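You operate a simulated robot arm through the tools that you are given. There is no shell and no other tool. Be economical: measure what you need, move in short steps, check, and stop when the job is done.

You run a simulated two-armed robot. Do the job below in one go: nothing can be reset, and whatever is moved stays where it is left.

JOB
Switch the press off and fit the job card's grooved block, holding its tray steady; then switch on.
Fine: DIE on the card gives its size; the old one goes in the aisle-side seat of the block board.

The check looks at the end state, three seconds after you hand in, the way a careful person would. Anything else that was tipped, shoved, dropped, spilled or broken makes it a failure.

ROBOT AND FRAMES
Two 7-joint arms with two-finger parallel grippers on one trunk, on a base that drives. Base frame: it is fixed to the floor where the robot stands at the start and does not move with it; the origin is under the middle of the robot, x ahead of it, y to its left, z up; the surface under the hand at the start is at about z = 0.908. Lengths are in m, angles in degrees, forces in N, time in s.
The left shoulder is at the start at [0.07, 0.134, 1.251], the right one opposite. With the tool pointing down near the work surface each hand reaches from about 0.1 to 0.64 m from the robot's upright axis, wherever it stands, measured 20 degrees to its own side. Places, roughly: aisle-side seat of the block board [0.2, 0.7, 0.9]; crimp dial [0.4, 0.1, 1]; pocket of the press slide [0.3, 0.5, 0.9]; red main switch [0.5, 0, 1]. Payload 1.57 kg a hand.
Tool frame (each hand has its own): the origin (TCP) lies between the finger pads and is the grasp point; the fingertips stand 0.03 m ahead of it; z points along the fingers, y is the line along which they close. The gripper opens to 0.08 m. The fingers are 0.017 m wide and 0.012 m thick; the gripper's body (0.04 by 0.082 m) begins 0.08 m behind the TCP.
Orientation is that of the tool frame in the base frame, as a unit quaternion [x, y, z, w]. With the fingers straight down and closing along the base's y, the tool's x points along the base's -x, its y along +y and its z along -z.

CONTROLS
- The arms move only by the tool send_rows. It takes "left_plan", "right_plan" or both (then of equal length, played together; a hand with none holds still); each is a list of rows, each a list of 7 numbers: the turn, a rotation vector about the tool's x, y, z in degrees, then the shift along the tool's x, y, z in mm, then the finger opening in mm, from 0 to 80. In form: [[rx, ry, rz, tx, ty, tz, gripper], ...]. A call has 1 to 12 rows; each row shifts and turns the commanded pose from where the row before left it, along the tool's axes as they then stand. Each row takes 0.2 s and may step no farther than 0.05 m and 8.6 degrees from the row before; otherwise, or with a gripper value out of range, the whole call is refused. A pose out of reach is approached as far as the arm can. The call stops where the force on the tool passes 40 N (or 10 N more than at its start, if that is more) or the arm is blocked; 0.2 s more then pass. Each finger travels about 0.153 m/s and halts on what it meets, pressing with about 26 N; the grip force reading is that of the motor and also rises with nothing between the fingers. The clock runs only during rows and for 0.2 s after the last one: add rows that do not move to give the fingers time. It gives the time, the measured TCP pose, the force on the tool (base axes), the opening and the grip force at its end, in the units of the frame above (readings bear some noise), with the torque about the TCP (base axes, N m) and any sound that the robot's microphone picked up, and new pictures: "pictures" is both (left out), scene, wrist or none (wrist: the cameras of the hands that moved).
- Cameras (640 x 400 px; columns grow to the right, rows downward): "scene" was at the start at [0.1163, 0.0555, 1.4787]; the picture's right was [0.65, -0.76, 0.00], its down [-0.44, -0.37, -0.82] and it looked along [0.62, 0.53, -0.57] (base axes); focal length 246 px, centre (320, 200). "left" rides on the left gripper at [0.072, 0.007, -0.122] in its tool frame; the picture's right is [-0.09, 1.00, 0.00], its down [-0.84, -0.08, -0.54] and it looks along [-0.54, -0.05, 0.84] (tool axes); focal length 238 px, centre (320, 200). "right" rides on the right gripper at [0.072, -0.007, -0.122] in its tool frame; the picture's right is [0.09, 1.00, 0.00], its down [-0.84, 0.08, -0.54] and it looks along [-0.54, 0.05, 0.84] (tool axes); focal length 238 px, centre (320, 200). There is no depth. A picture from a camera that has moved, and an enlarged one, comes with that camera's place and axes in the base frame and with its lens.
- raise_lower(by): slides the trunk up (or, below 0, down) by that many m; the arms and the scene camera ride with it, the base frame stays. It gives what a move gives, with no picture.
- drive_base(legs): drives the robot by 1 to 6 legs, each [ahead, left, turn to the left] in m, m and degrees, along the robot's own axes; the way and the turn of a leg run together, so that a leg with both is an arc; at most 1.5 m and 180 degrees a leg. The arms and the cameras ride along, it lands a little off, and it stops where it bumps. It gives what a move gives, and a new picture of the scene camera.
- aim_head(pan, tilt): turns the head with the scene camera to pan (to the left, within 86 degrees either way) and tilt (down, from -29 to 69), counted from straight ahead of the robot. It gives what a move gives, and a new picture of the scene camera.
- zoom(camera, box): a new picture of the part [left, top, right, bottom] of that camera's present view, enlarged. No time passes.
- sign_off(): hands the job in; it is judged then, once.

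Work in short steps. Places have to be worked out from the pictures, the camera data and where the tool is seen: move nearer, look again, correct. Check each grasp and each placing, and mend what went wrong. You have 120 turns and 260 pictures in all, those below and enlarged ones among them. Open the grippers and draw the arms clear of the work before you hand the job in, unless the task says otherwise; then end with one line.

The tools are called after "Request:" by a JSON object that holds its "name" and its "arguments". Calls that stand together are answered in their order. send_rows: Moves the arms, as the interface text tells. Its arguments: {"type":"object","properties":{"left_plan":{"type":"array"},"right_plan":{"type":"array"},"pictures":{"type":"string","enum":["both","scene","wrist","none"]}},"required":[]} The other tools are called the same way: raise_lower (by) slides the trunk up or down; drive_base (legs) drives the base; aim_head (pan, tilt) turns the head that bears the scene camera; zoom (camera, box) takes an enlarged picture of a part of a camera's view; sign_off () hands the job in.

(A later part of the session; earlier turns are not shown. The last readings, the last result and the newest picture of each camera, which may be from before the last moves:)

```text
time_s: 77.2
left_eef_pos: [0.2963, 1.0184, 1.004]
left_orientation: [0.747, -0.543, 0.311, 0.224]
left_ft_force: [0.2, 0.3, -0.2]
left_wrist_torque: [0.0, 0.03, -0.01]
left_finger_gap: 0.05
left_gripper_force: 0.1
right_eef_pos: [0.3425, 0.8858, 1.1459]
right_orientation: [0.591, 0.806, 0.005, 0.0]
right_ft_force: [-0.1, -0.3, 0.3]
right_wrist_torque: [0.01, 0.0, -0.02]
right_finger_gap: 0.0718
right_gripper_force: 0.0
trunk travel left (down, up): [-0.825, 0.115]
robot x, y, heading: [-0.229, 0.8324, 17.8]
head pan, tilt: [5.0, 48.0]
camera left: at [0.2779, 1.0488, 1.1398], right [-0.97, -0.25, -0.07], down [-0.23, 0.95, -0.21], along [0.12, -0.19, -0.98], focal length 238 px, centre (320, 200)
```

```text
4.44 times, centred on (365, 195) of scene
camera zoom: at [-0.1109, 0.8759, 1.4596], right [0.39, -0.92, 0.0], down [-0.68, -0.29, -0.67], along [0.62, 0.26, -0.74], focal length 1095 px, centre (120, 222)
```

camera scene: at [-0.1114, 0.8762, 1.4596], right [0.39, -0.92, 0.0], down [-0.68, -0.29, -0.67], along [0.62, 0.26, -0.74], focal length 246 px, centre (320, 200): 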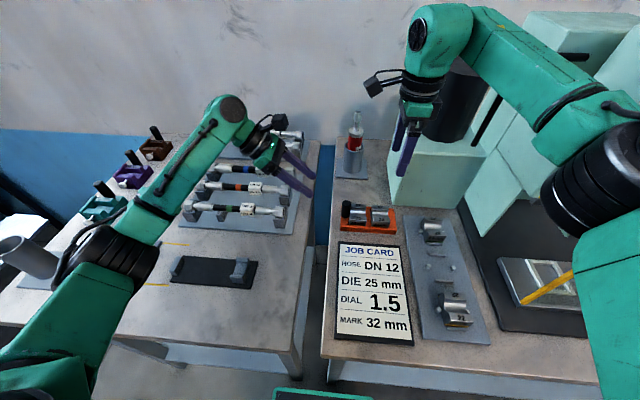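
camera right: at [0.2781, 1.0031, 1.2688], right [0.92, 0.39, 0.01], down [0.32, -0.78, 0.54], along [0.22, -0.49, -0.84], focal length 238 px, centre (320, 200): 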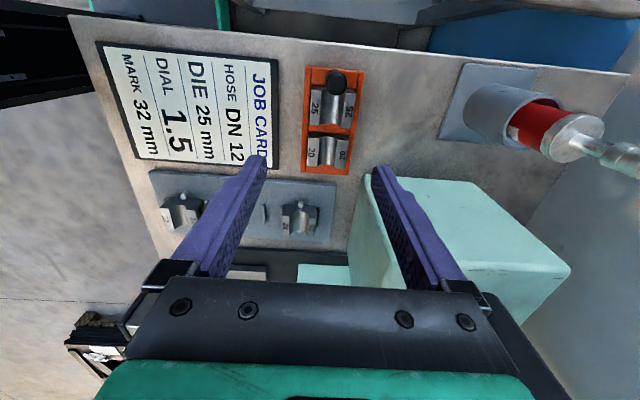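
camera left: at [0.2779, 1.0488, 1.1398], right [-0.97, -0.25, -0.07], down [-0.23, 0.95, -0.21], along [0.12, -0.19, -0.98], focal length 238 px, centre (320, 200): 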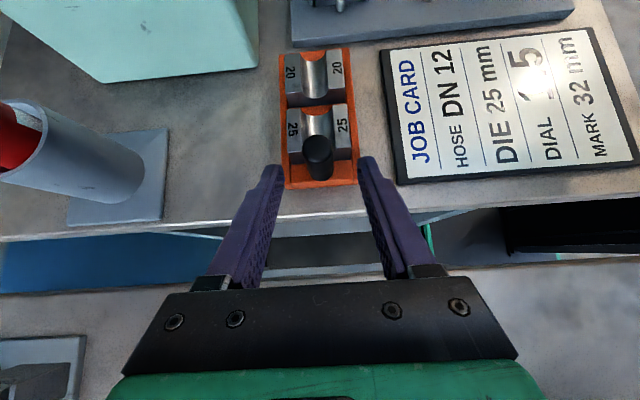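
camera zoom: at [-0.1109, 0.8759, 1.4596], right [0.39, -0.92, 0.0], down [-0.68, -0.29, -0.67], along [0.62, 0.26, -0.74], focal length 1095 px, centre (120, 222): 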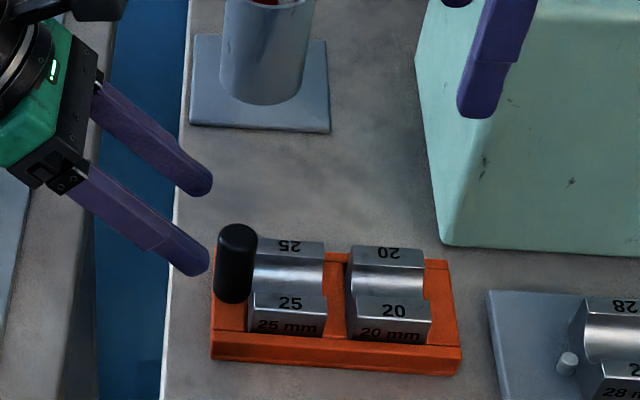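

Aligned with the handle (22 mm dia). Advance 27 mm and close on it.

Request:
{"name": "send_rows", "arguments": {"left_plan": [[0, 0, 0, 0, 0, 14, 50], [0, 0, 0, 0, 0, 13, 50], [0, 0, 0, 0, 0, 0, 40], [0, 0, 0, 0, 0, 0, 30], [0, 0, 0, 0, 0, 0, 22], [0, 0, 0, 0, 0, 0, 16], [0, 0, 0, 0, 0, 0, 16]], "pictures": "wrist"}}

Request:
{"name": "zoom", "arguments": {"camera": "left", "box": [220, 60, 420, 220]}}

Request:
{"name": "zoom", "arguments": {"camera": "scene", "box": [310, 150, 420, 240]}}

```text
time_s: 78.8
left_eef_pos: [0.3029, 0.999, 0.9851]
left_orientation: [0.747, -0.543, 0.311, 0.225]
left_ft_force: [0.3, 2.0, 1.1]
left_wrist_torque: [-0.12, 0.26, 0.05]
left_finger_gap: 0.0227
left_gripper_force: 26.3
right_eef_pos: [0.3431, 0.885, 1.1477]
right_orientation: [0.592, 0.806, 0.004, -0.001]
right_ft_force: [-0.1, 0.1, -0.6]
right_wrist_torque: [0.0, 0.01, 0.07]
right_finger_gap: 0.072
right_gripper_force: 0.0
trunk travel left (down, up): [-0.825, 0.115]
robot x, y, heading: [-0.2308, 0.8293, 17.9]
head pan, tilt: [5.0, 48.0]
camera left: at [0.2843, 1.0308, 1.1206], right [-0.97, -0.25, -0.07], down [-0.23, 0.95, -0.21], along [0.12, -0.19, -0.98], focal length 238 px, centre (320, 200)
```

left: 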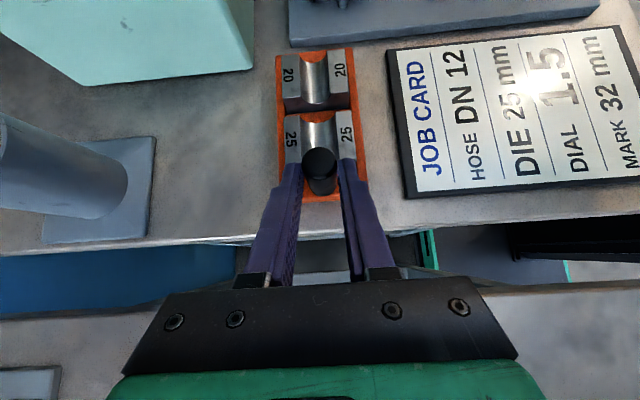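

```text
2.50 times, centred on (320, 140) of left
camera zoom: at [0.2843, 1.0308, 1.1206], right [-0.97, -0.25, -0.07], down [-0.23, 0.95, -0.21], along [0.12, -0.19, -0.98], focal length 596 px, centre (320, 350)
```

zoom: 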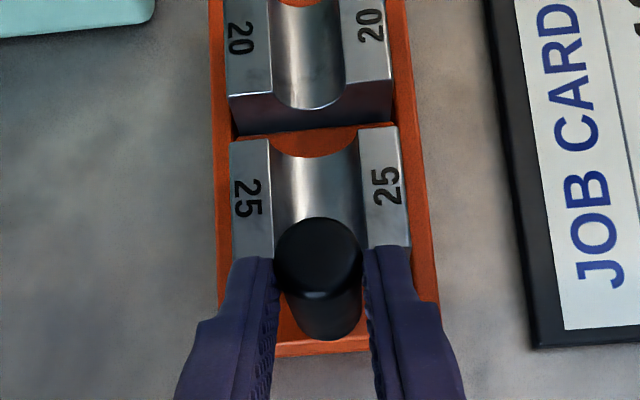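

```text
4.44 times, centred on (365, 195) of scene
camera zoom: at [-0.1105, 0.8761, 1.4595], right [0.39, -0.92, 0.0], down [-0.69, -0.29, -0.67], along [0.62, 0.26, -0.74], focal length 1095 px, centre (120, 222)
```

zoom: 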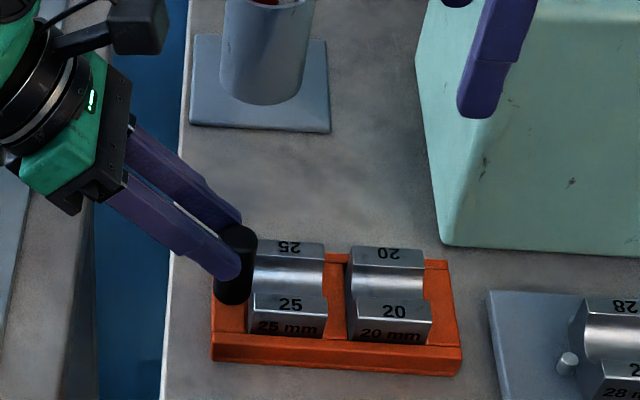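

Handle held, tray unmoved. Now the right hand: shift 60 mm left, 6 mm back, lean 25°, and come down to z≈1.03.

Request:
{"name": "send_rows", "arguments": {"right_plan": [[0, 0, 0, 30, -3, 0, 72], [0, 0, 0, 30, -3, 0, 72], [0, 8.4, 0, 0, 0, 0, 72], [0, 8.3, 0, 0, 0, 0, 72], [0, 8.3, 0, 0, 0, 0, 72], [0, 0, 0, -17, 0, 36, 72], [0, 0, 0, -17, 0, 36, 72], [0, 0, 0, -16, 0, 35, 72], [0, 0, 0, 0, 0, 0, 72]], "pictures": "both"}}

Request:
{"name": "zoom", "arguments": {"camera": "right", "box": [220, 60, 420, 220]}}

Request:
{"name": "zoom", "arguments": {"camera": "scene", "box": [310, 150, 420, 240]}}

```text
time_s: 80.8
left_eef_pos: [0.3014, 1.0001, 0.9841]
left_orientation: [0.747, -0.543, 0.311, 0.225]
left_ft_force: [-1.8, 0.6, 0.3]
left_wrist_torque: [0.01, 0.3, 0.0]
left_finger_gap: 0.0227
left_gripper_force: 26.0
right_eef_pos: [0.3194, 0.9415, 1.027]
right_orientation: [0.577, 0.787, 0.133, -0.174]
right_ft_force: [-0.5, 0.4, -0.1]
right_wrist_torque: [0.01, 0.02, -0.03]
right_finger_gap: 0.0721
right_gripper_force: 0.0
trunk travel left (down, up): [-0.825, 0.115]
robot x, y, heading: [-0.2323, 0.8321, 17.7]
head pan, tilt: [5.0, 48.0]
camera scene: at [-0.1109, 0.8763, 1.4595], right [0.39, -0.92, 0.0], down [-0.68, -0.29, -0.67], along [0.62, 0.26, -0.74], focal length 246 px, centre (320, 200)
camera right: at [0.3096, 0.9526, 1.1685], right [0.92, 0.38, 0.05], down [0.37, -0.92, 0.13], along [0.09, -0.11, -0.99], focal length 238 px, centre (320, 200)
```

scene: 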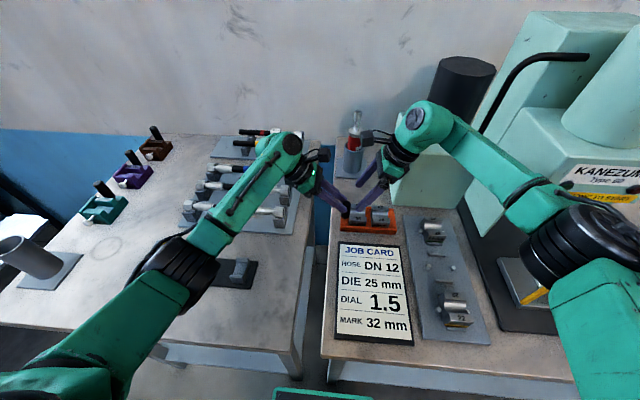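
right: 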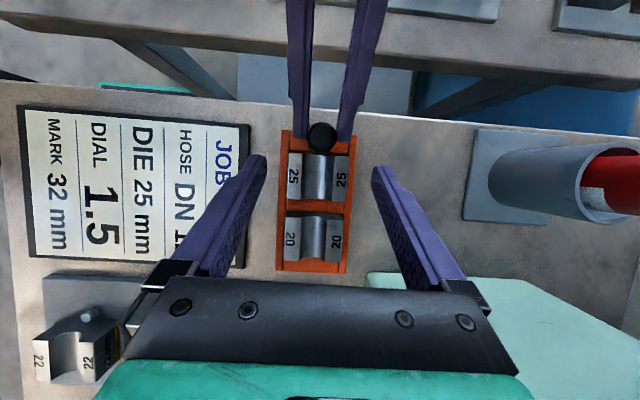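

```text
2.50 times, centred on (320, 140) of right
camera zoom: at [0.3096, 0.9526, 1.1685], right [0.92, 0.38, 0.05], down [0.37, -0.92, 0.13], along [0.09, -0.11, -0.99], focal length 596 px, centre (320, 350)
```

zoom: 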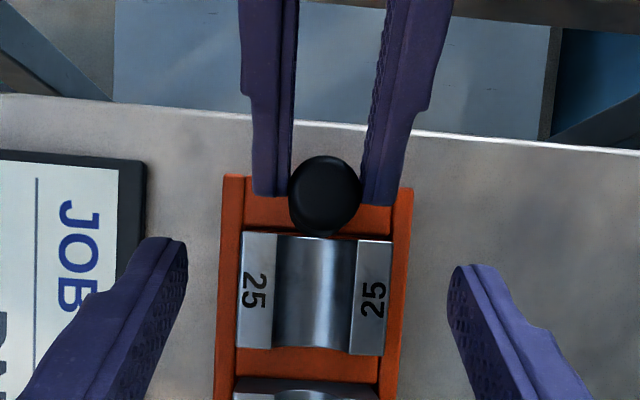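

```text
4.44 times, centred on (365, 195) of scene
camera zoom: at [-0.1109, 0.8763, 1.4595], right [0.39, -0.92, 0.0], down [-0.68, -0.29, -0.67], along [0.62, 0.26, -0.74], focal length 1095 px, centre (120, 222)
```

zoom: 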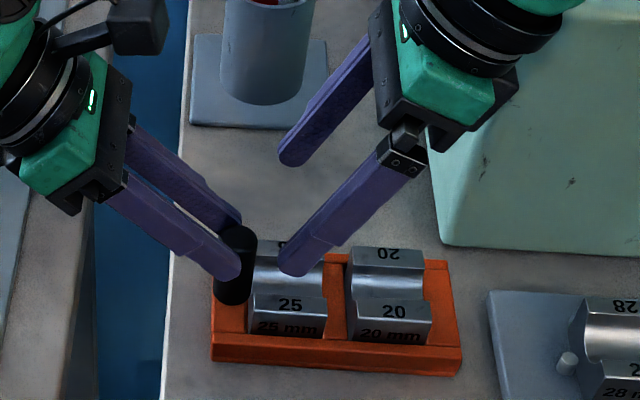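

Right hand is centred on the 25. Lower 67 mm straight down and look.

Request:
{"name": "send_rows", "arguments": {"right_plan": [[0, 0, 0, -10, 1, 21, 72], [0, 0, 0, -10, 0, 21, 72], [0, 0, 0, -8, 0, 18, 72], [0, 0, 0, 0, 0, 0, 72]], "pictures": "wrist"}}

Request:
{"name": "zoom", "arguments": {"camera": "right", "box": [220, 60, 420, 220]}}

Request:
{"name": "zoom", "arguments": {"camera": "scene", "box": [330, 180, 400, 230]}}

```text
time_s: 81.8
left_eef_pos: [0.3024, 0.9994, 0.9845]
left_orientation: [0.746, -0.544, 0.31, 0.226]
left_ft_force: [-1.6, 1.3, -0.1]
left_wrist_torque: [-0.03, 0.26, -0.05]
left_finger_gap: 0.0228
left_gripper_force: 25.7
right_eef_pos: [0.3223, 0.9418, 0.9632]
right_orientation: [0.577, 0.787, 0.133, -0.173]
right_ft_force: [0.9, -1.0, 0.3]
right_wrist_torque: [0.03, 0.01, 0.02]
right_finger_gap: 0.0722
right_gripper_force: 0.1
trunk travel left (down, up): [-0.825, 0.115]
robot x, y, heading: [-0.2284, 0.8325, 17.8]
head pan, tilt: [5.0, 48.0]
camera right: at [0.3111, 0.9526, 1.1031], right [0.92, 0.38, 0.05], down [0.37, -0.92, 0.13], along [0.09, -0.11, -0.99], focal length 238 px, centre (320, 200)
```

right: 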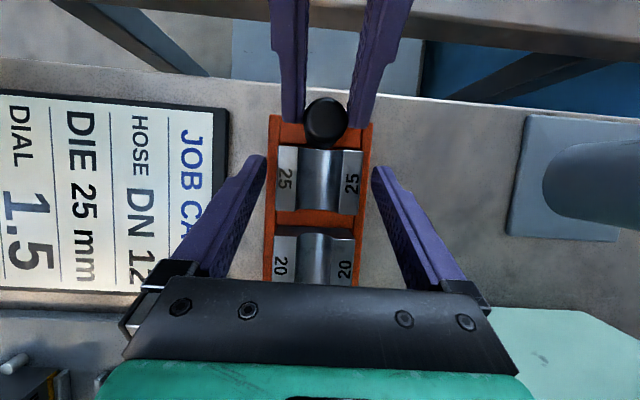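

```text
2.50 times, centred on (320, 140) of right
camera zoom: at [0.3111, 0.9526, 1.1031], right [0.92, 0.38, 0.05], down [0.37, -0.92, 0.13], along [0.09, -0.11, -0.99], focal length 596 px, centre (320, 350)
```

zoom: 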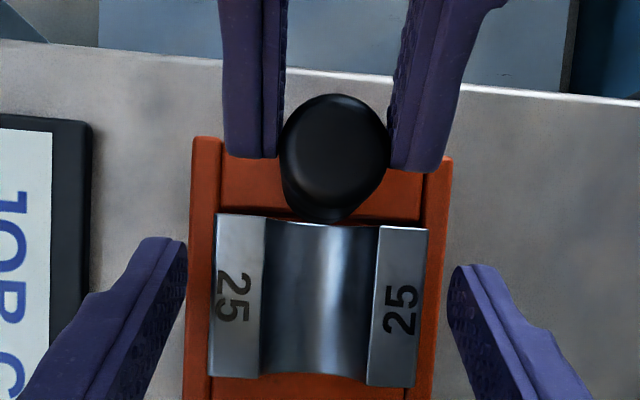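

```text
8.00 times, centred on (365, 205) of scene
camera zoom: at [-0.1108, 0.8762, 1.4595], right [0.39, -0.92, 0.0], down [-0.69, -0.29, -0.67], along [0.62, 0.26, -0.74], focal length 1972 px, centre (-40, 160)
```

zoom: 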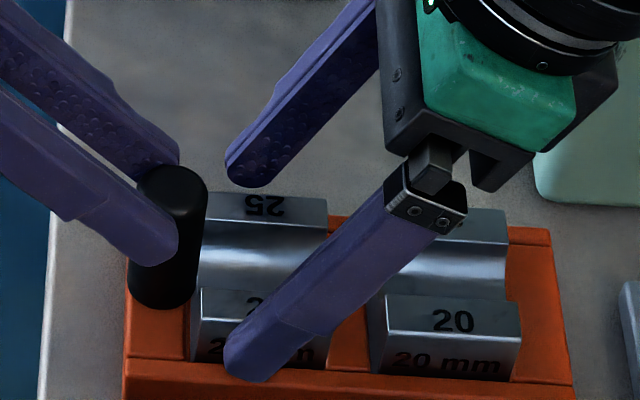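

Tips straddle the block evenly. Lower 5 mm more and close on it.

Request:
{"name": "send_rows", "arguments": {"right_plan": [[0, 0, 0, -2.3, 0, 4.8, 72], [0, 0, 0, 0, 0, 0, 66], [0, 0, 0, 0, 0, 0, 58], [0, 0, 0, 0, 0, 0, 54], [0, 0, 0, 0, 0, 0, 54]], "pictures": "wrist"}}

Request:
{"name": "zoom", "arguments": {"camera": "right", "box": [220, 60, 420, 220]}}

Request:
{"name": "zoom", "arguments": {"camera": "scene", "box": [330, 180, 400, 230]}}

```text
time_s: 83.0
left_eef_pos: [0.3022, 0.9996, 0.9843]
left_orientation: [0.747, -0.543, 0.311, 0.225]
left_ft_force: [-1.2, 0.9, 0.0]
left_wrist_torque: [-0.02, 0.31, -0.06]
left_finger_gap: 0.0226
left_gripper_force: 25.8
right_eef_pos: [0.3223, 0.9419, 0.9568]
right_orientation: [0.577, 0.788, 0.131, -0.173]
right_ft_force: [-0.2, -0.8, 0.7]
right_wrist_torque: [-0.05, 0.01, 0.05]
right_finger_gap: 0.0581
right_gripper_force: 26.6
trunk travel left (down, up): [-0.825, 0.115]
robot x, y, heading: [-0.2351, 0.8315, 17.6]
head pan, tilt: [5.0, 48.0]
camera right: at [0.3109, 0.9528, 1.0975], right [0.92, 0.38, 0.05], down [0.37, -0.92, 0.13], along [0.09, -0.11, -0.99], focal length 238 px, centre (320, 200)
```

right: 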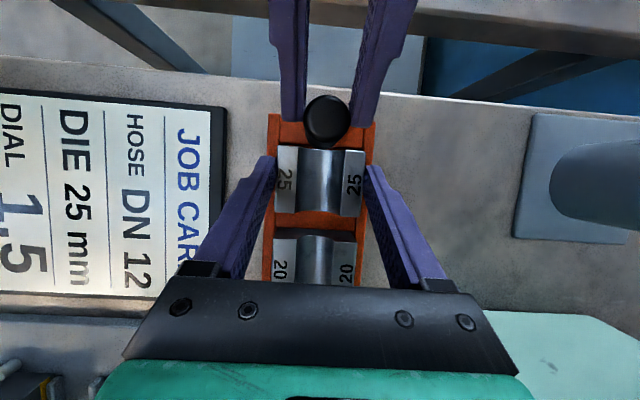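

```text
2.50 times, centred on (320, 140) of right
camera zoom: at [0.3109, 0.9528, 1.0975], right [0.92, 0.38, 0.05], down [0.37, -0.92, 0.13], along [0.09, -0.11, -0.99], focal length 596 px, centre (320, 350)
```

zoom: 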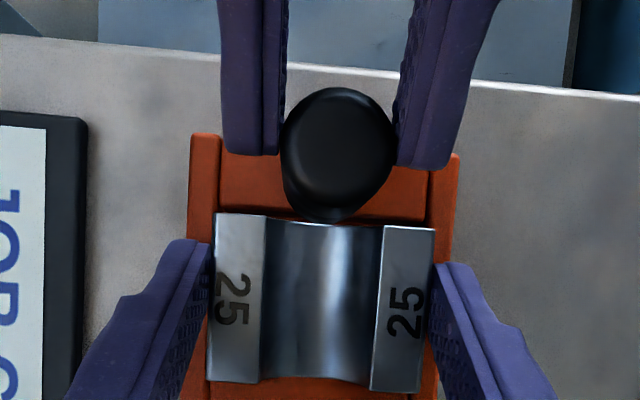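

```text
8.00 times, centred on (365, 205) of scene
camera zoom: at [-0.1107, 0.8762, 1.4595], right [0.39, -0.92, 0.0], down [-0.69, -0.29, -0.67], along [0.62, 0.26, -0.74], focal length 1972 px, centre (-40, 160)
```

zoom: 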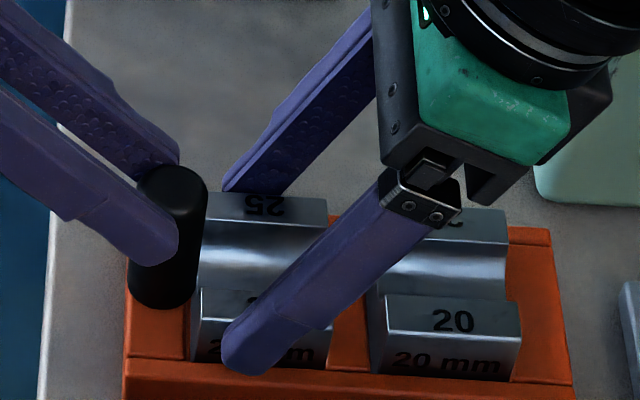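

Gripped at 58 mm. Lift straight up slowly, holding the tray with the left hand.

Request:
{"name": "send_rows", "arguments": {"right_plan": [[0, 0, 0, 2.1, 0, -4.5, 54], [0, 0, 0, 2.1, 0, -4.5, 54], [0, 0, 0, 4.2, 0, -9, 54], [0, 0, 0, 6.3, 0, -13.6, 54], [0, 0, 0, 0, 0, 0, 54]], "pictures": "wrist"}}

Request:
{"name": "zoom", "arguments": {"camera": "scene", "box": [310, 150, 420, 240]}}

```text
time_s: 84.2
left_eef_pos: [0.3027, 1.0001, 0.9846]
left_orientation: [0.748, -0.542, 0.311, 0.224]
left_ft_force: [-0.7, 2.2, 2.4]
left_wrist_torque: [-0.2, 0.26, 0.08]
left_finger_gap: 0.0228
left_gripper_force: 25.7
right_eef_pos: [0.3212, 0.9426, 0.9928]
right_orientation: [0.577, 0.787, 0.133, -0.174]
right_ft_force: [1.5, -4.3, -4.6]
right_wrist_torque: [-0.17, -0.08, -0.02]
right_finger_gap: 0.0577
right_gripper_force: 26.2
trunk travel left (down, up): [-0.825, 0.115]
robot x, y, heading: [-0.2309, 0.8343, 18.0]
head pan, tilt: [5.0, 48.0]
camera right: at [0.3112, 0.9522, 1.1329], right [0.92, 0.38, 0.05], down [0.37, -0.92, 0.13], along [0.09, -0.11, -0.99], focal length 238 px, centre (320, 200)
```

right: 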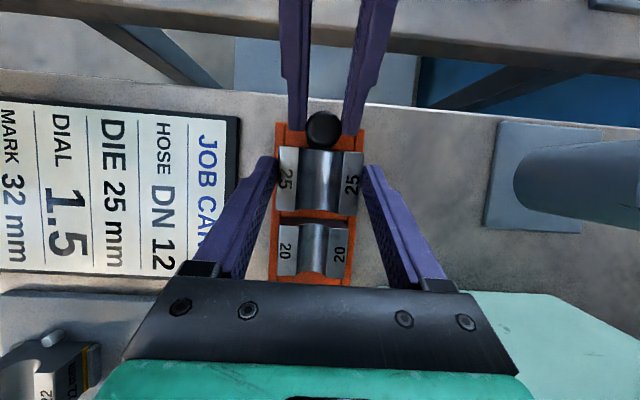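

```text
4.44 times, centred on (365, 195) of scene
camera zoom: at [-0.11, 0.8758, 1.4596], right [0.39, -0.92, 0.0], down [-0.69, -0.29, -0.67], along [0.62, 0.26, -0.74], focal length 1095 px, centre (120, 222)
```

zoom: 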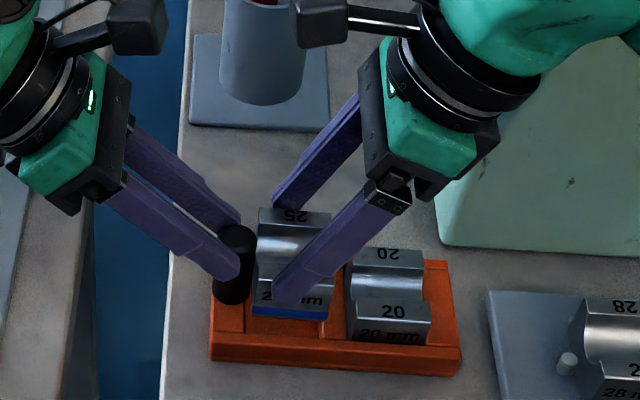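

Block is out and the tray stayed put; a slight lateral touch with the handle, so I shift 5 mm right while continuing up.

Request:
{"name": "send_rows", "arguments": {"right_plan": [[0, 0, 0, -4.5, 0, -2.1, 54], [0, 0, 0, 8, 0, -18, 54], [0, 0, 0, 15, 0, -33, 54], [0, 0, 0, 17, 0, -36, 54], [0, 0, 0, 17, 0, -36, 54], [0, 0, 0, 0, 0, 0, 54]], "pictures": "both"}}

Request:
{"name": "zoom", "arguments": {"camera": "scene", "box": [300, 100, 440, 240]}}

```text
time_s: 85.6
left_eef_pos: [0.3028, 0.9989, 0.9838]
left_orientation: [0.747, -0.542, 0.311, 0.225]
left_ft_force: [-0.9, 1.9, 1.6]
left_wrist_torque: [-0.06, 0.27, -0.01]
left_finger_gap: 0.0226
left_gripper_force: 25.8
right_eef_pos: [0.323, 0.9359, 1.1258]
right_orientation: [0.577, 0.787, 0.132, -0.175]
right_ft_force: [-0.1, 0.8, -5.4]
right_wrist_torque: [-0.02, 0.0, 0.0]
right_finger_gap: 0.0577
right_gripper_force: 26.0
trunk travel left (down, up): [-0.825, 0.115]
robot x, y, heading: [-0.233, 0.8324, 17.6]
head pan, tilt: [5.0, 48.0]
camera scene: at [-0.11, 0.8765, 1.4594], right [0.39, -0.92, 0.0], down [-0.69, -0.29, -0.67], along [0.62, 0.26, -0.74], focal length 246 px, centre (320, 200)
camera right: at [0.3126, 0.9468, 1.267], right [0.92, 0.38, 0.04], down [0.37, -0.92, 0.13], along [0.09, -0.11, -0.99], focal length 238 px, centre (320, 200)
```

scene: 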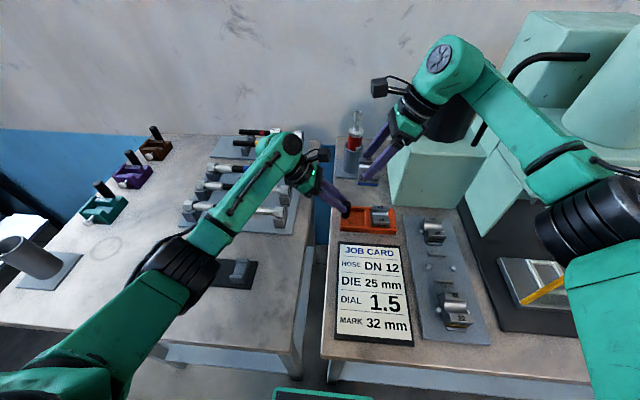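
right: 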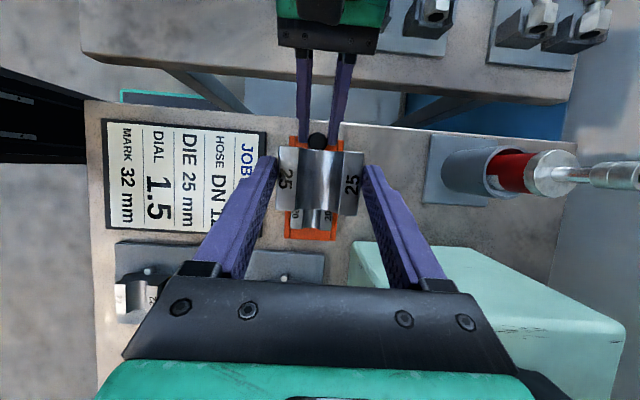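

```text
2.86 times, centred on (370, 170) of scene
camera zoom: at [-0.11, 0.8765, 1.4594], right [0.39, -0.92, 0.0], down [-0.69, -0.29, -0.67], along [0.62, 0.26, -0.74], focal length 704 px, centre (177, 286)
```

zoom: 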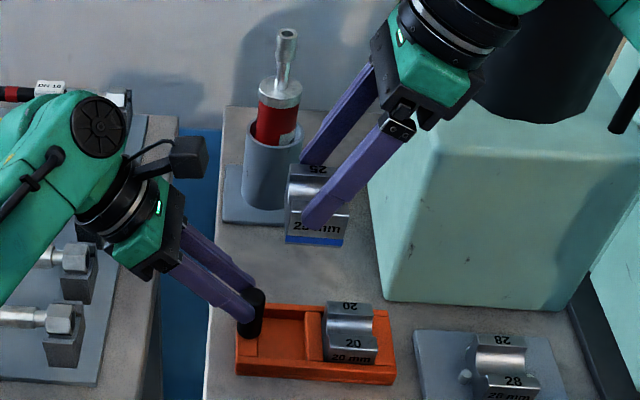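

The 25 is held level. Release the handle with the left hand and back out along the approach path.

Request:
{"name": "send_rows", "arguments": {"left_plan": [[0, 0, 0, 0, 0, 0, 35], [0, 0, 0, 0, 0, 0, 50], [0, 0, 0, 0, 0, 0, 50], [0, 0, 0, 0, 0, -30, 50], [0, 0, 0, 0, 0, -45, 50], [0, 0, 0, 10, 10, -45, 50], [0, 0, 0, 10, 40, -20, 50], [0, 0, 0, 10, 45, -10, 50], [0, 0, 0, 10, 45, -10, 50], [0, 0, 0, 10, 45, -10, 50], [0, 0, 0, 0, 0, 0, 50]], "pictures": "scene"}}

Request:
{"name": "zoom", "arguments": {"camera": "scene", "box": [300, 100, 440, 240]}}

```text
time_s: 88.0
left_eef_pos: [0.1005, 1.0225, 1.1391]
left_orientation: [0.747, -0.543, 0.31, 0.225]
left_ft_force: [-0.1, 0.7, 0.0]
left_wrist_torque: [-0.01, -0.02, 0.01]
left_finger_gap: 0.05
left_gripper_force: 0.1
right_eef_pos: [0.3235, 0.9354, 1.1264]
right_orientation: [0.576, 0.787, 0.131, -0.176]
right_ft_force: [-0.1, 0.6, -4.3]
right_wrist_torque: [-0.05, 0.0, -0.02]
right_finger_gap: 0.058
right_gripper_force: 25.6
trunk travel left (down, up): [-0.825, 0.115]
robot x, y, heading: [-0.2294, 0.835, 17.8]
head pan, tilt: [5.0, 48.0]
camera scene: at [-0.1089, 0.8759, 1.4594], right [0.39, -0.92, 0.0], down [-0.69, -0.29, -0.67], along [0.62, 0.26, -0.74], focal length 246 px, centre (320, 200)
```

scene: 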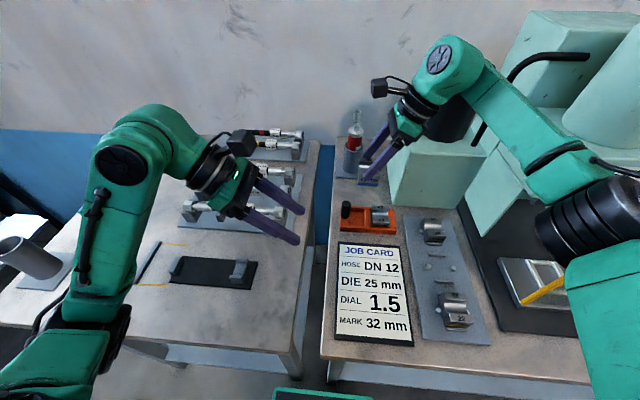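

```text
2.86 times, centred on (370, 170) of scene
camera zoom: at [-0.1089, 0.8759, 1.4594], right [0.39, -0.92, 0.0], down [-0.69, -0.29, -0.67], along [0.62, 0.26, -0.74], focal length 704 px, centre (177, 286)
```

zoom: 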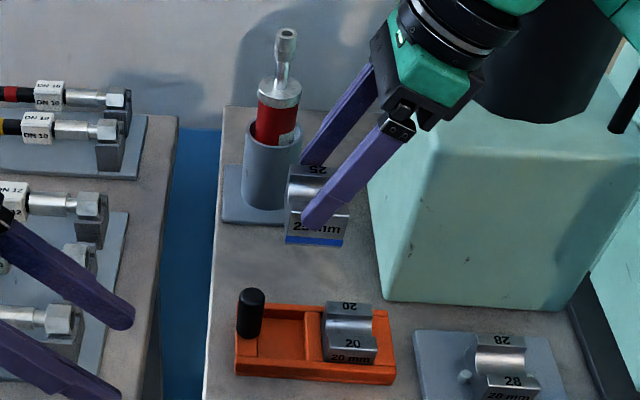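

Tray is undisturbed. Raise the right hand with the block, pull it back; un-lean and raise the left meanwhile.

Request:
{"name": "send_rows", "arguments": {"left_plan": [[0, -7.5, 0, 0, 0, 0, 50], [0, -7.5, 0, 0, 0, 0, 50], [0, -7.5, 0, 0, 0, 0, 50], [0, -7.5, 0, 0, 0, 0, 50], [0, -7.5, 0, 0, 0, 0, 50], [0, -7.5, 0, 0, 0, 0, 50], [0, 0, 8, 0, 0, -40, 50], [0, 0, 8, 0, 0, -40, 50], [0, 0, 8, 0, 0, -40, 50], [0, 0, 8, 0, 0, -40, 50], [0, 0, 8, 0, 0, 0, 50]], "right_plan": [[0, 0, 0, 11, 0, -23, 54], [0, 0, 0, 11, 0, -23, 54], [0, 0, 0, 10, 0, -22, 54], [0, 0, 0, 0, -30, 0, 54], [0, 0, 0, 0, -30, 0, 54], [0, 0, 0, 0, -30, 0, 54], [0, 0, 0, 0, -30, 0, 54], [0, 0, 0, 0, -30, 0, 54], [0, 0, 0, 0, -30, 0, 54], [0, 0, 0, 0, 0, 0, 54], [0, 0, 0, 0, 0, 0, 54]], "pictures": "scene"}}

Request:
{"name": "drive_base", "arguments": {"legs": [[0, -0.38, 0]]}}

```text
time_s: 90.4
left_eef_pos: [0.0997, 1.0244, 1.2995]
left_orientation: [-0.558, 0.83, -0.001, 0.0]
left_ft_force: [0.1, 0.3, 0.0]
left_wrist_torque: [0.01, 0.02, 0.05]
left_finger_gap: 0.0499
left_gripper_force: 0.0
right_eef_pos: [0.1493, 0.8823, 1.2003]
right_orientation: [0.577, 0.787, 0.131, -0.174]
right_ft_force: [0.1, 0.4, -4.7]
right_wrist_torque: [-0.02, 0.01, -0.01]
right_finger_gap: 0.0575
right_gripper_force: 25.9
trunk travel left (down, up): [-0.825, 0.115]
robot x, y, heading: [-0.2328, 0.8287, 17.7]
head pan, tilt: [5.0, 48.0]
camera scene: at [-0.11, 0.8765, 1.4594], right [0.39, -0.92, 0.0], down [-0.69, -0.29, -0.67], along [0.62, 0.26, -0.74], focal length 246 px, centre (320, 200)
```

scene: 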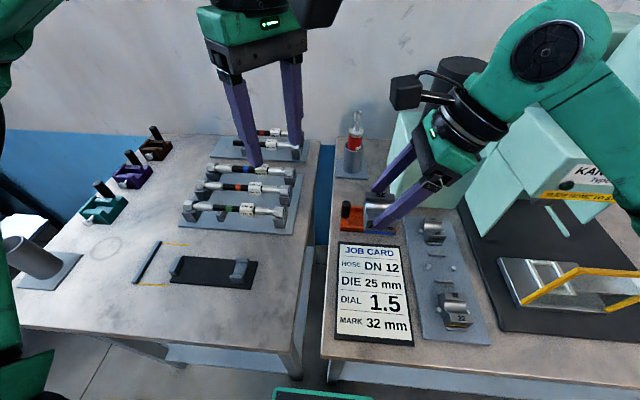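

```text
time_s: 92.8
left_eef_pos: [0.2143, 0.6685, 1.2995]
left_orientation: [-0.559, 0.829, -0.002, 0.0]
left_ft_force: [1.0, 0.0, 0.5]
left_wrist_torque: [0.02, 0.02, 0.0]
left_finger_gap: 0.0499
left_gripper_force: 0.1
right_eef_pos: [0.2643, 0.5253, 1.2006]
right_orientation: [0.577, 0.787, 0.131, -0.174]
right_ft_force: [0.2, 0.1, -4.5]
right_wrist_torque: [-0.04, -0.02, 0.01]
right_finger_gap: 0.0577
right_gripper_force: 26.0
trunk travel left (down, up): [-0.825, 0.115]
robot x, y, heading: [-0.1189, 0.4745, 17.9]
head pan, tilt: [5.0, 48.0]
camera scene: at [0.0041, 0.5204, 1.4595], right [0.39, -0.92, 0.0], down [-0.69, -0.29, -0.67], along [0.62, 0.26, -0.74], focal length 246 px, centre (320, 200)
```

scene: 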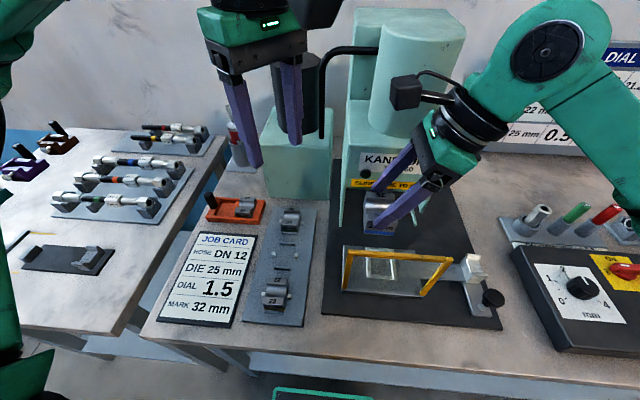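

Now move the right hand over the pocket (TCP target u 0.448, v 0.378) and lower to z≈1.12 to look.

Request:
{"name": "send_rows", "arguments": {"right_plan": [[0, 0, 0, -20.6, 20, -9.6, 54], [0, 0, 0, -20.6, 19, -9.6, 54], [0, 0, 0, -17, 0, 36, 54], [0, 0, 0, -17, 0, 36, 54], [0, 0, 0, 0, 0, 0, 54]], "pictures": "both"}}

Request:
{"name": "zoom", "arguments": {"camera": "right", "box": [220, 80, 420, 260]}}

Request:
{"name": "zoom", "arguments": {"camera": "scene", "box": [330, 170, 470, 310]}}

```text
time_s: 94.0
left_eef_pos: [0.2154, 0.6665, 1.2998]
left_orientation: [-0.56, 0.829, -0.002, 0.0]
left_ft_force: [0.3, 0.3, -0.1]
left_wrist_torque: [0.0, -0.02, -0.02]
left_finger_gap: 0.05
left_gripper_force: 0.0
right_eef_pos: [0.3151, 0.4934, 1.119]
right_orientation: [0.576, 0.787, 0.132, -0.175]
right_ft_force: [-0.1, 0.4, -5.8]
right_wrist_torque: [-0.04, 0.01, 0.03]
right_finger_gap: 0.0578
right_gripper_force: 26.2
trunk travel left (down, up): [-0.825, 0.115]
robot x, y, heading: [-0.1183, 0.4759, 17.9]
head pan, tilt: [5.0, 48.0]
camera scene: at [0.0049, 0.5184, 1.4595], right [0.39, -0.92, 0.0], down [-0.69, -0.29, -0.67], along [0.62, 0.26, -0.74], focal length 246 px, centre (320, 200)
camera right: at [0.3049, 0.5039, 1.2611], right [0.92, 0.38, 0.05], down [0.37, -0.92, 0.13], along [0.09, -0.11, -0.99], focal length 238 px, centre (320, 200)
```

scene: 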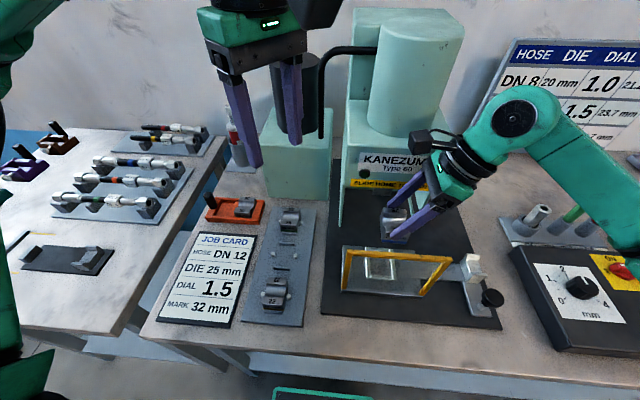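
right: 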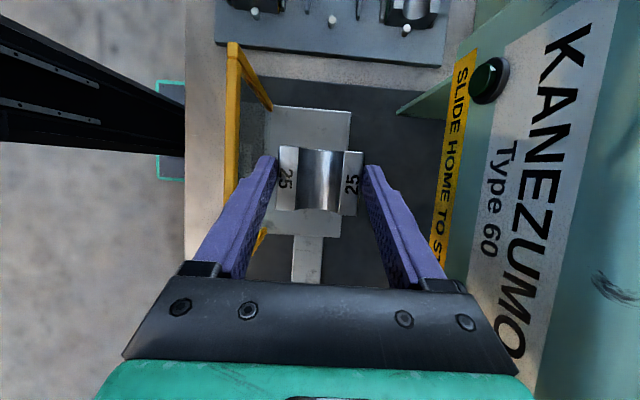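

```text
2.22 times, centred on (320, 170) of right
camera zoom: at [0.3049, 0.5039, 1.2611], right [0.92, 0.38, 0.05], down [0.37, -0.92, 0.13], along [0.09, -0.11, -0.99], focal length 530 px, centre (320, 267)
```

zoom: 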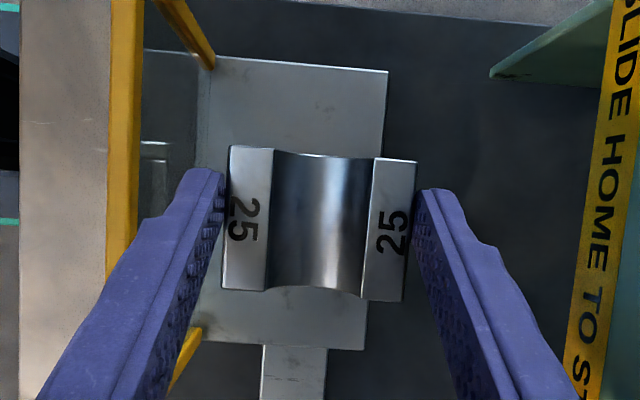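

```text
2.86 times, centred on (400, 240) of scene
camera zoom: at [0.0049, 0.5184, 1.4595], right [0.39, -0.92, 0.0], down [-0.69, -0.29, -0.67], along [0.62, 0.26, -0.74], focal length 704 px, centre (91, 86)
```

zoom: 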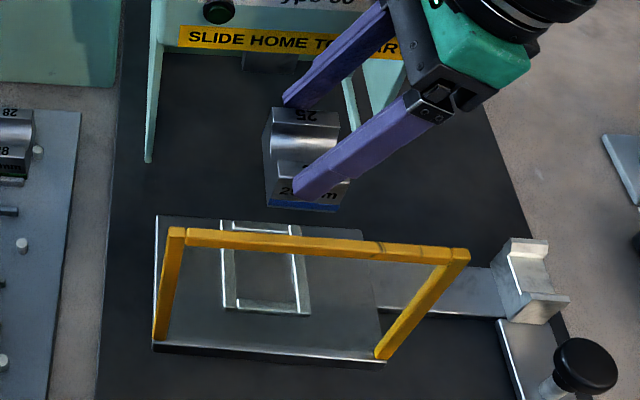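

On target per readings. Lower 95 mm to z≈1.025 and compare the block with the pocket rails.

Request:
{"name": "send_rows", "arguments": {"right_plan": [[0, 0, 0, -14, 0, 30, 54], [0, 0, 0, -14, 0, 30, 54], [0, 0, 0, -12, 0, 26, 54], [0, 0, 0, 0, 0, 0, 54]], "pictures": "wrist"}}

Request:
{"name": "zoom", "arguments": {"camera": "right", "box": [240, 100, 400, 240]}}

Request:
{"name": "zoom", "arguments": {"camera": "scene", "box": [350, 200, 450, 300]}}

```text
time_s: 95.0
left_eef_pos: [0.2153, 0.6657, 1.2989]
left_orientation: [-0.559, 0.829, -0.001, 0.0]
left_ft_force: [-0.2, 0.3, -0.1]
left_wrist_torque: [-0.01, -0.03, 0.02]
left_finger_gap: 0.0499
left_gripper_force: 0.1
right_eef_pos: [0.316, 0.4946, 1.0259]
right_orientation: [0.577, 0.787, 0.132, -0.174]
right_ft_force: [-1.0, -0.6, -4.4]
right_wrist_torque: [0.0, 0.0, 0.02]
right_finger_gap: 0.0577
right_gripper_force: 25.8
trunk travel left (down, up): [-0.825, 0.115]
robot x, y, heading: [-0.1107, 0.4729, 17.9]
head pan, tilt: [5.0, 48.0]
camera right: at [0.3056, 0.5039, 1.1669], right [0.92, 0.38, 0.05], down [0.37, -0.92, 0.13], along [0.09, -0.11, -0.99], focal length 238 px, centre (320, 200)
```

right: 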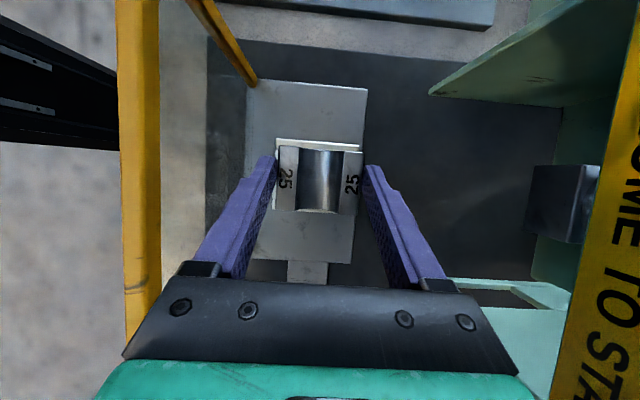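

```text
2.86 times, centred on (320, 170) of right
camera zoom: at [0.3056, 0.5039, 1.1669], right [0.92, 0.38, 0.05], down [0.37, -0.92, 0.13], along [0.09, -0.11, -0.99], focal length 681 px, centre (320, 286)
```

zoom: 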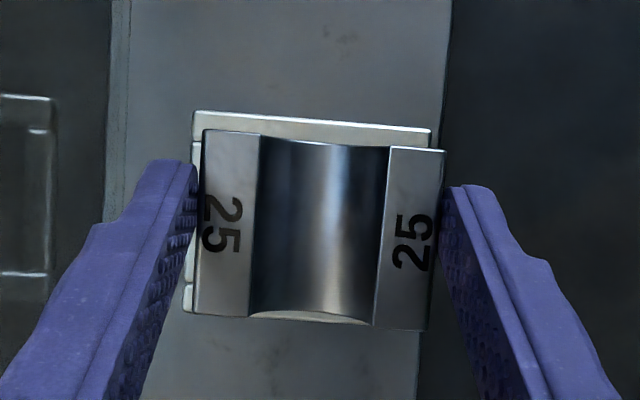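

```text
4.00 times, centred on (400, 250) of scene
camera zoom: at [0.0049, 0.5181, 1.4595], right [0.39, -0.92, 0.0], down [-0.69, -0.29, -0.67], along [0.62, 0.26, -0.74], focal length 986 px, centre (0, 0)
```

zoom: 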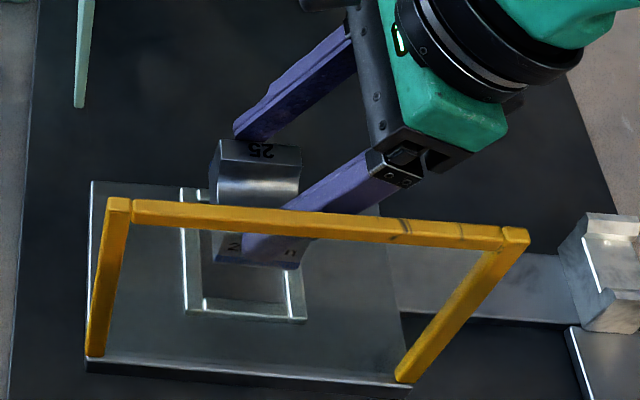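

Block is ~2 mm too far ahead, lateral good. Correct by -1.8 mm and lower 28 mm.

Request:
{"name": "send_rows", "arguments": {"right_plan": [[0, 0, 0, -6, -1.8, 13, 54], [0, 0, 0, -6, 0, 12.5, 54], [0, 0, 0, 0, 0, 0, 54]], "pictures": "wrist"}}

Request:
{"name": "zoom", "arguments": {"camera": "right", "box": [240, 100, 400, 240]}}

Request:
{"name": "zoom", "arguments": {"camera": "scene", "box": [360, 220, 440, 290]}}

```text
time_s: 95.8
left_eef_pos: [0.214, 0.6666, 1.2999]
left_orientation: [-0.559, 0.829, -0.001, 0.0]
left_ft_force: [-0.5, 0.5, 0.0]
left_wrist_torque: [-0.04, 0.02, -0.01]
left_finger_gap: 0.0501
left_gripper_force: 0.0
right_eef_pos: [0.3145, 0.4938, 0.9974]
right_orientation: [0.578, 0.786, 0.132, -0.174]
right_ft_force: [-0.1, 0.2, -5.2]
right_wrist_torque: [0.01, -0.02, -0.02]
right_finger_gap: 0.0579
right_gripper_force: 26.6
trunk travel left (down, up): [-0.825, 0.115]
robot x, y, heading: [-0.1157, 0.4755, 17.9]
head pan, tilt: [5.0, 48.0]
camera right: at [0.3043, 0.5034, 1.1385], right [0.92, 0.38, 0.05], down [0.37, -0.92, 0.13], along [0.09, -0.11, -0.99], focal length 238 px, centre (320, 200)
```

right: 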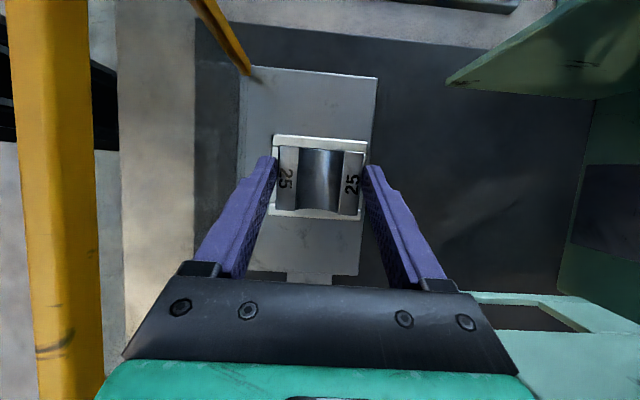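

```text
2.86 times, centred on (320, 170) of right
camera zoom: at [0.3043, 0.5034, 1.1385], right [0.92, 0.38, 0.05], down [0.37, -0.92, 0.13], along [0.09, -0.11, -0.99], focal length 681 px, centre (320, 286)
```

zoom: 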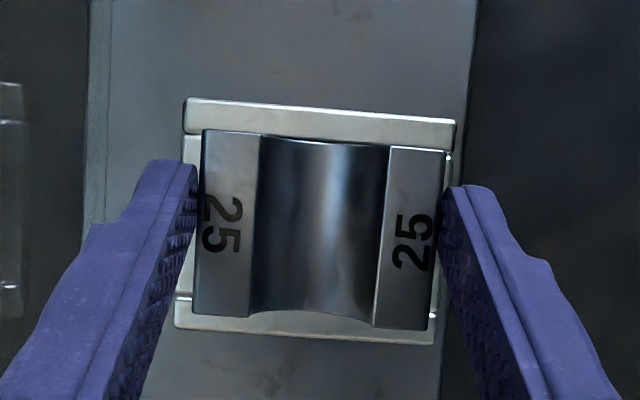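

```text
5.71 times, centred on (400, 255) of scene
camera zoom: at [0.0049, 0.5182, 1.4595], right [0.39, -0.92, 0.0], down [-0.69, -0.29, -0.67], along [0.62, 0.26, -0.74], focal length 1408 px, centre (-137, -114)
```

zoom: 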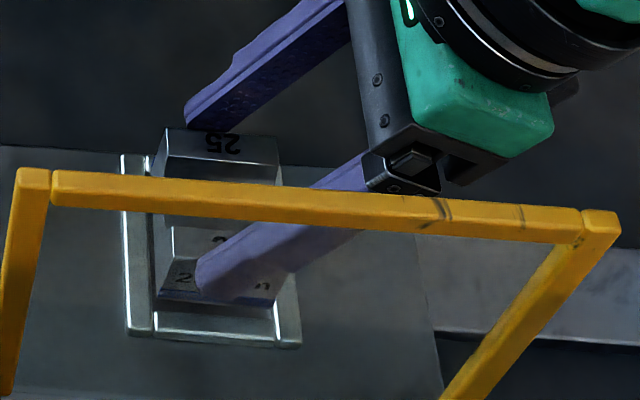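

Ring and block are concentric within 0.5 mm and parallel. Lower in small steps until it seats.

Request:
{"name": "send_rows", "arguments": {"right_plan": [[0, 0, 0, -2.1, 0, 4.5, 54], [0, 0, 0, -2.1, 0, 4.5, 54], [0, 0, 0, -1.7, 0, 3.6, 54], [0, 0, 0, 0, 0, 0, 54]], "pictures": "wrist"}}

Request:
{"name": "zoom", "arguments": {"camera": "right", "box": [240, 100, 400, 240]}}

Request:
{"name": "zoom", "arguments": {"camera": "scene", "box": [360, 220, 440, 290]}}

```text
time_s: 96.8
left_eef_pos: [0.2136, 0.6665, 1.3002]
left_orientation: [-0.559, 0.829, -0.002, 0.001]
left_ft_force: [0.1, 0.4, -0.7]
left_wrist_torque: [0.02, -0.01, -0.02]
left_finger_gap: 0.0501
left_gripper_force: 0.1
right_eef_pos: [0.3137, 0.4929, 0.9866]
right_orientation: [0.576, 0.787, 0.135, -0.174]
right_ft_force: [5.6, -0.9, 12.4]
right_wrist_torque: [-0.43, -0.15, 0.08]
right_finger_gap: 0.0579
right_gripper_force: 26.2
trunk travel left (down, up): [-0.825, 0.115]
robot x, y, heading: [-0.1175, 0.4727, 17.8]
head pan, tilt: [5.0, 48.0]
camera right: at [0.304, 0.5036, 1.127], right [0.92, 0.38, 0.05], down [0.37, -0.92, 0.13], along [0.1, -0.1, -0.99], focal length 238 px, centre (320, 200)
```

right: 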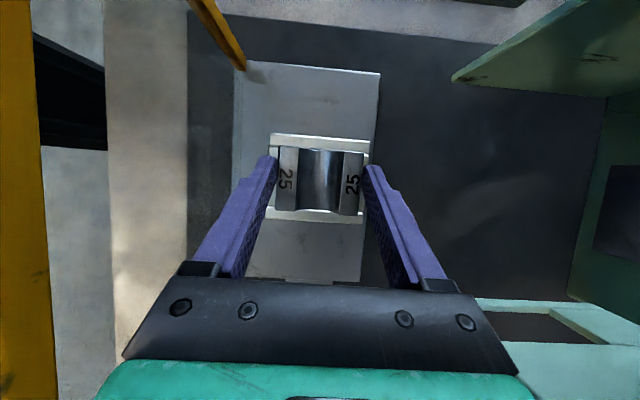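

```text
2.86 times, centred on (320, 170) of right
camera zoom: at [0.304, 0.5036, 1.127], right [0.92, 0.38, 0.05], down [0.37, -0.92, 0.13], along [0.1, -0.1, -0.99], focal length 681 px, centre (320, 286)
```

zoom: 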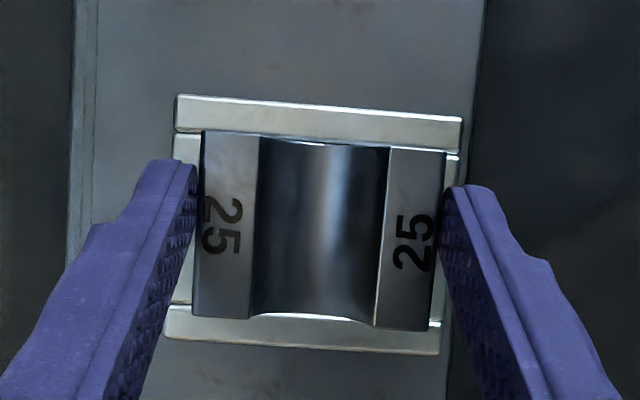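

```text
5.71 times, centred on (400, 255) of scene
camera zoom: at [0.0036, 0.518, 1.4598], right [0.39, -0.92, 0.0], down [-0.68, -0.29, -0.67], along [0.62, 0.26, -0.74], focal length 1408 px, centre (-137, -114)
```

zoom: 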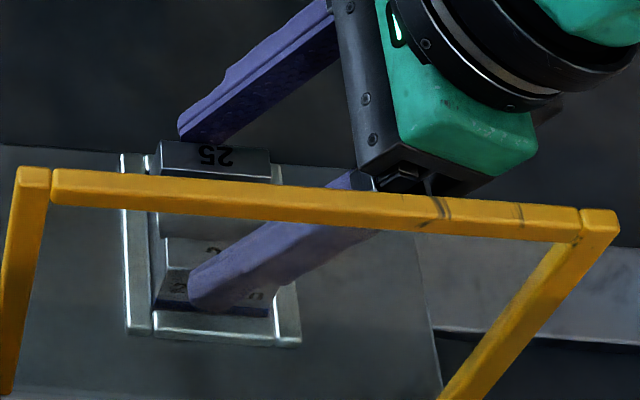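

Contact on the right-hand rail edge. Raise 4 mm, shift 1.2 mm left, lower again.

Request:
{"name": "send_rows", "arguments": {"right_plan": [[0, 0, 0, 1.7, 0, -3.6, 54], [0, 0, 0, 1.1, 0, 0.5, 54], [0, 0, 0, 0, 0, 0, 54], [0, 0, 0, -1.7, 0, 3.6, 54], [0, 0, 0, -0.8, 0, 1.8, 54], [0, 0, 0, 0, 0, 0, 54]], "pictures": "none"}}

Request:
{"name": "zoom", "arguments": {"camera": "right", "box": [240, 100, 400, 240]}}

Request:
{"name": "zoom", "arguments": {"camera": "scene", "box": [360, 220, 440, 290]}}

```text
time_s: 98.2
left_eef_pos: [0.2123, 0.6647, 1.3016]
left_orientation: [-0.559, 0.829, -0.002, 0.002]
left_ft_force: [0.2, 0.3, 0.9]
left_wrist_torque: [0.0, 0.01, 0.0]
left_finger_gap: 0.05
left_gripper_force: 0.0
right_eef_pos: [0.3138, 0.495, 0.9843]
right_orientation: [0.576, 0.787, 0.136, -0.174]
right_ft_force: [4.9, -1.2, 18.4]
right_wrist_torque: [0.02, 0.01, 0.06]
right_finger_gap: 0.0577
right_gripper_force: 26.3
trunk travel left (down, up): [-0.825, 0.115]
robot x, y, heading: [-0.1173, 0.4741, 17.8]
head pan, tilt: [5.0, 48.0]
```

```text
2.86 times, centred on (320, 170) of right
camera zoom: at [0.303, 0.5042, 1.1258], right [0.92, 0.38, 0.05], down [0.37, -0.92, 0.13], along [0.1, -0.1, -0.99], focal length 681 px, centre (320, 286)
```

zoom: 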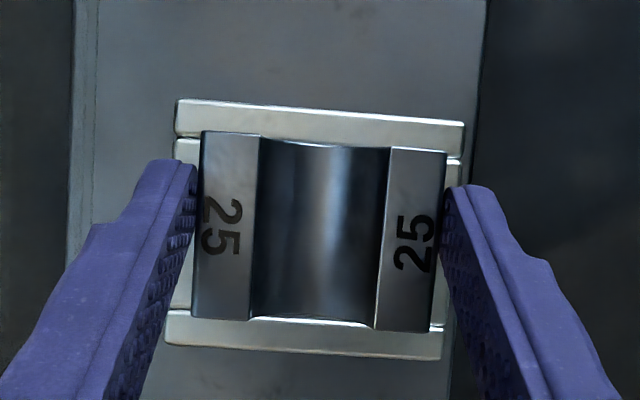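

```text
5.71 times, centred on (400, 255) of scene
camera zoom: at [0.0025, 0.5172, 1.46], right [0.39, -0.92, 0.0], down [-0.68, -0.29, -0.67], along [0.62, 0.26, -0.74], focal length 1408 px, centre (-137, -114)
```

zoom: 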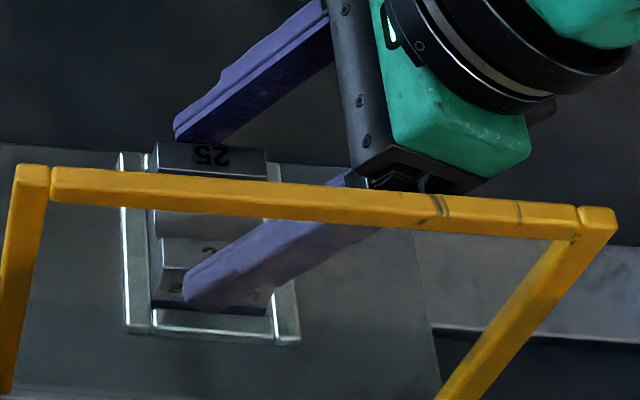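

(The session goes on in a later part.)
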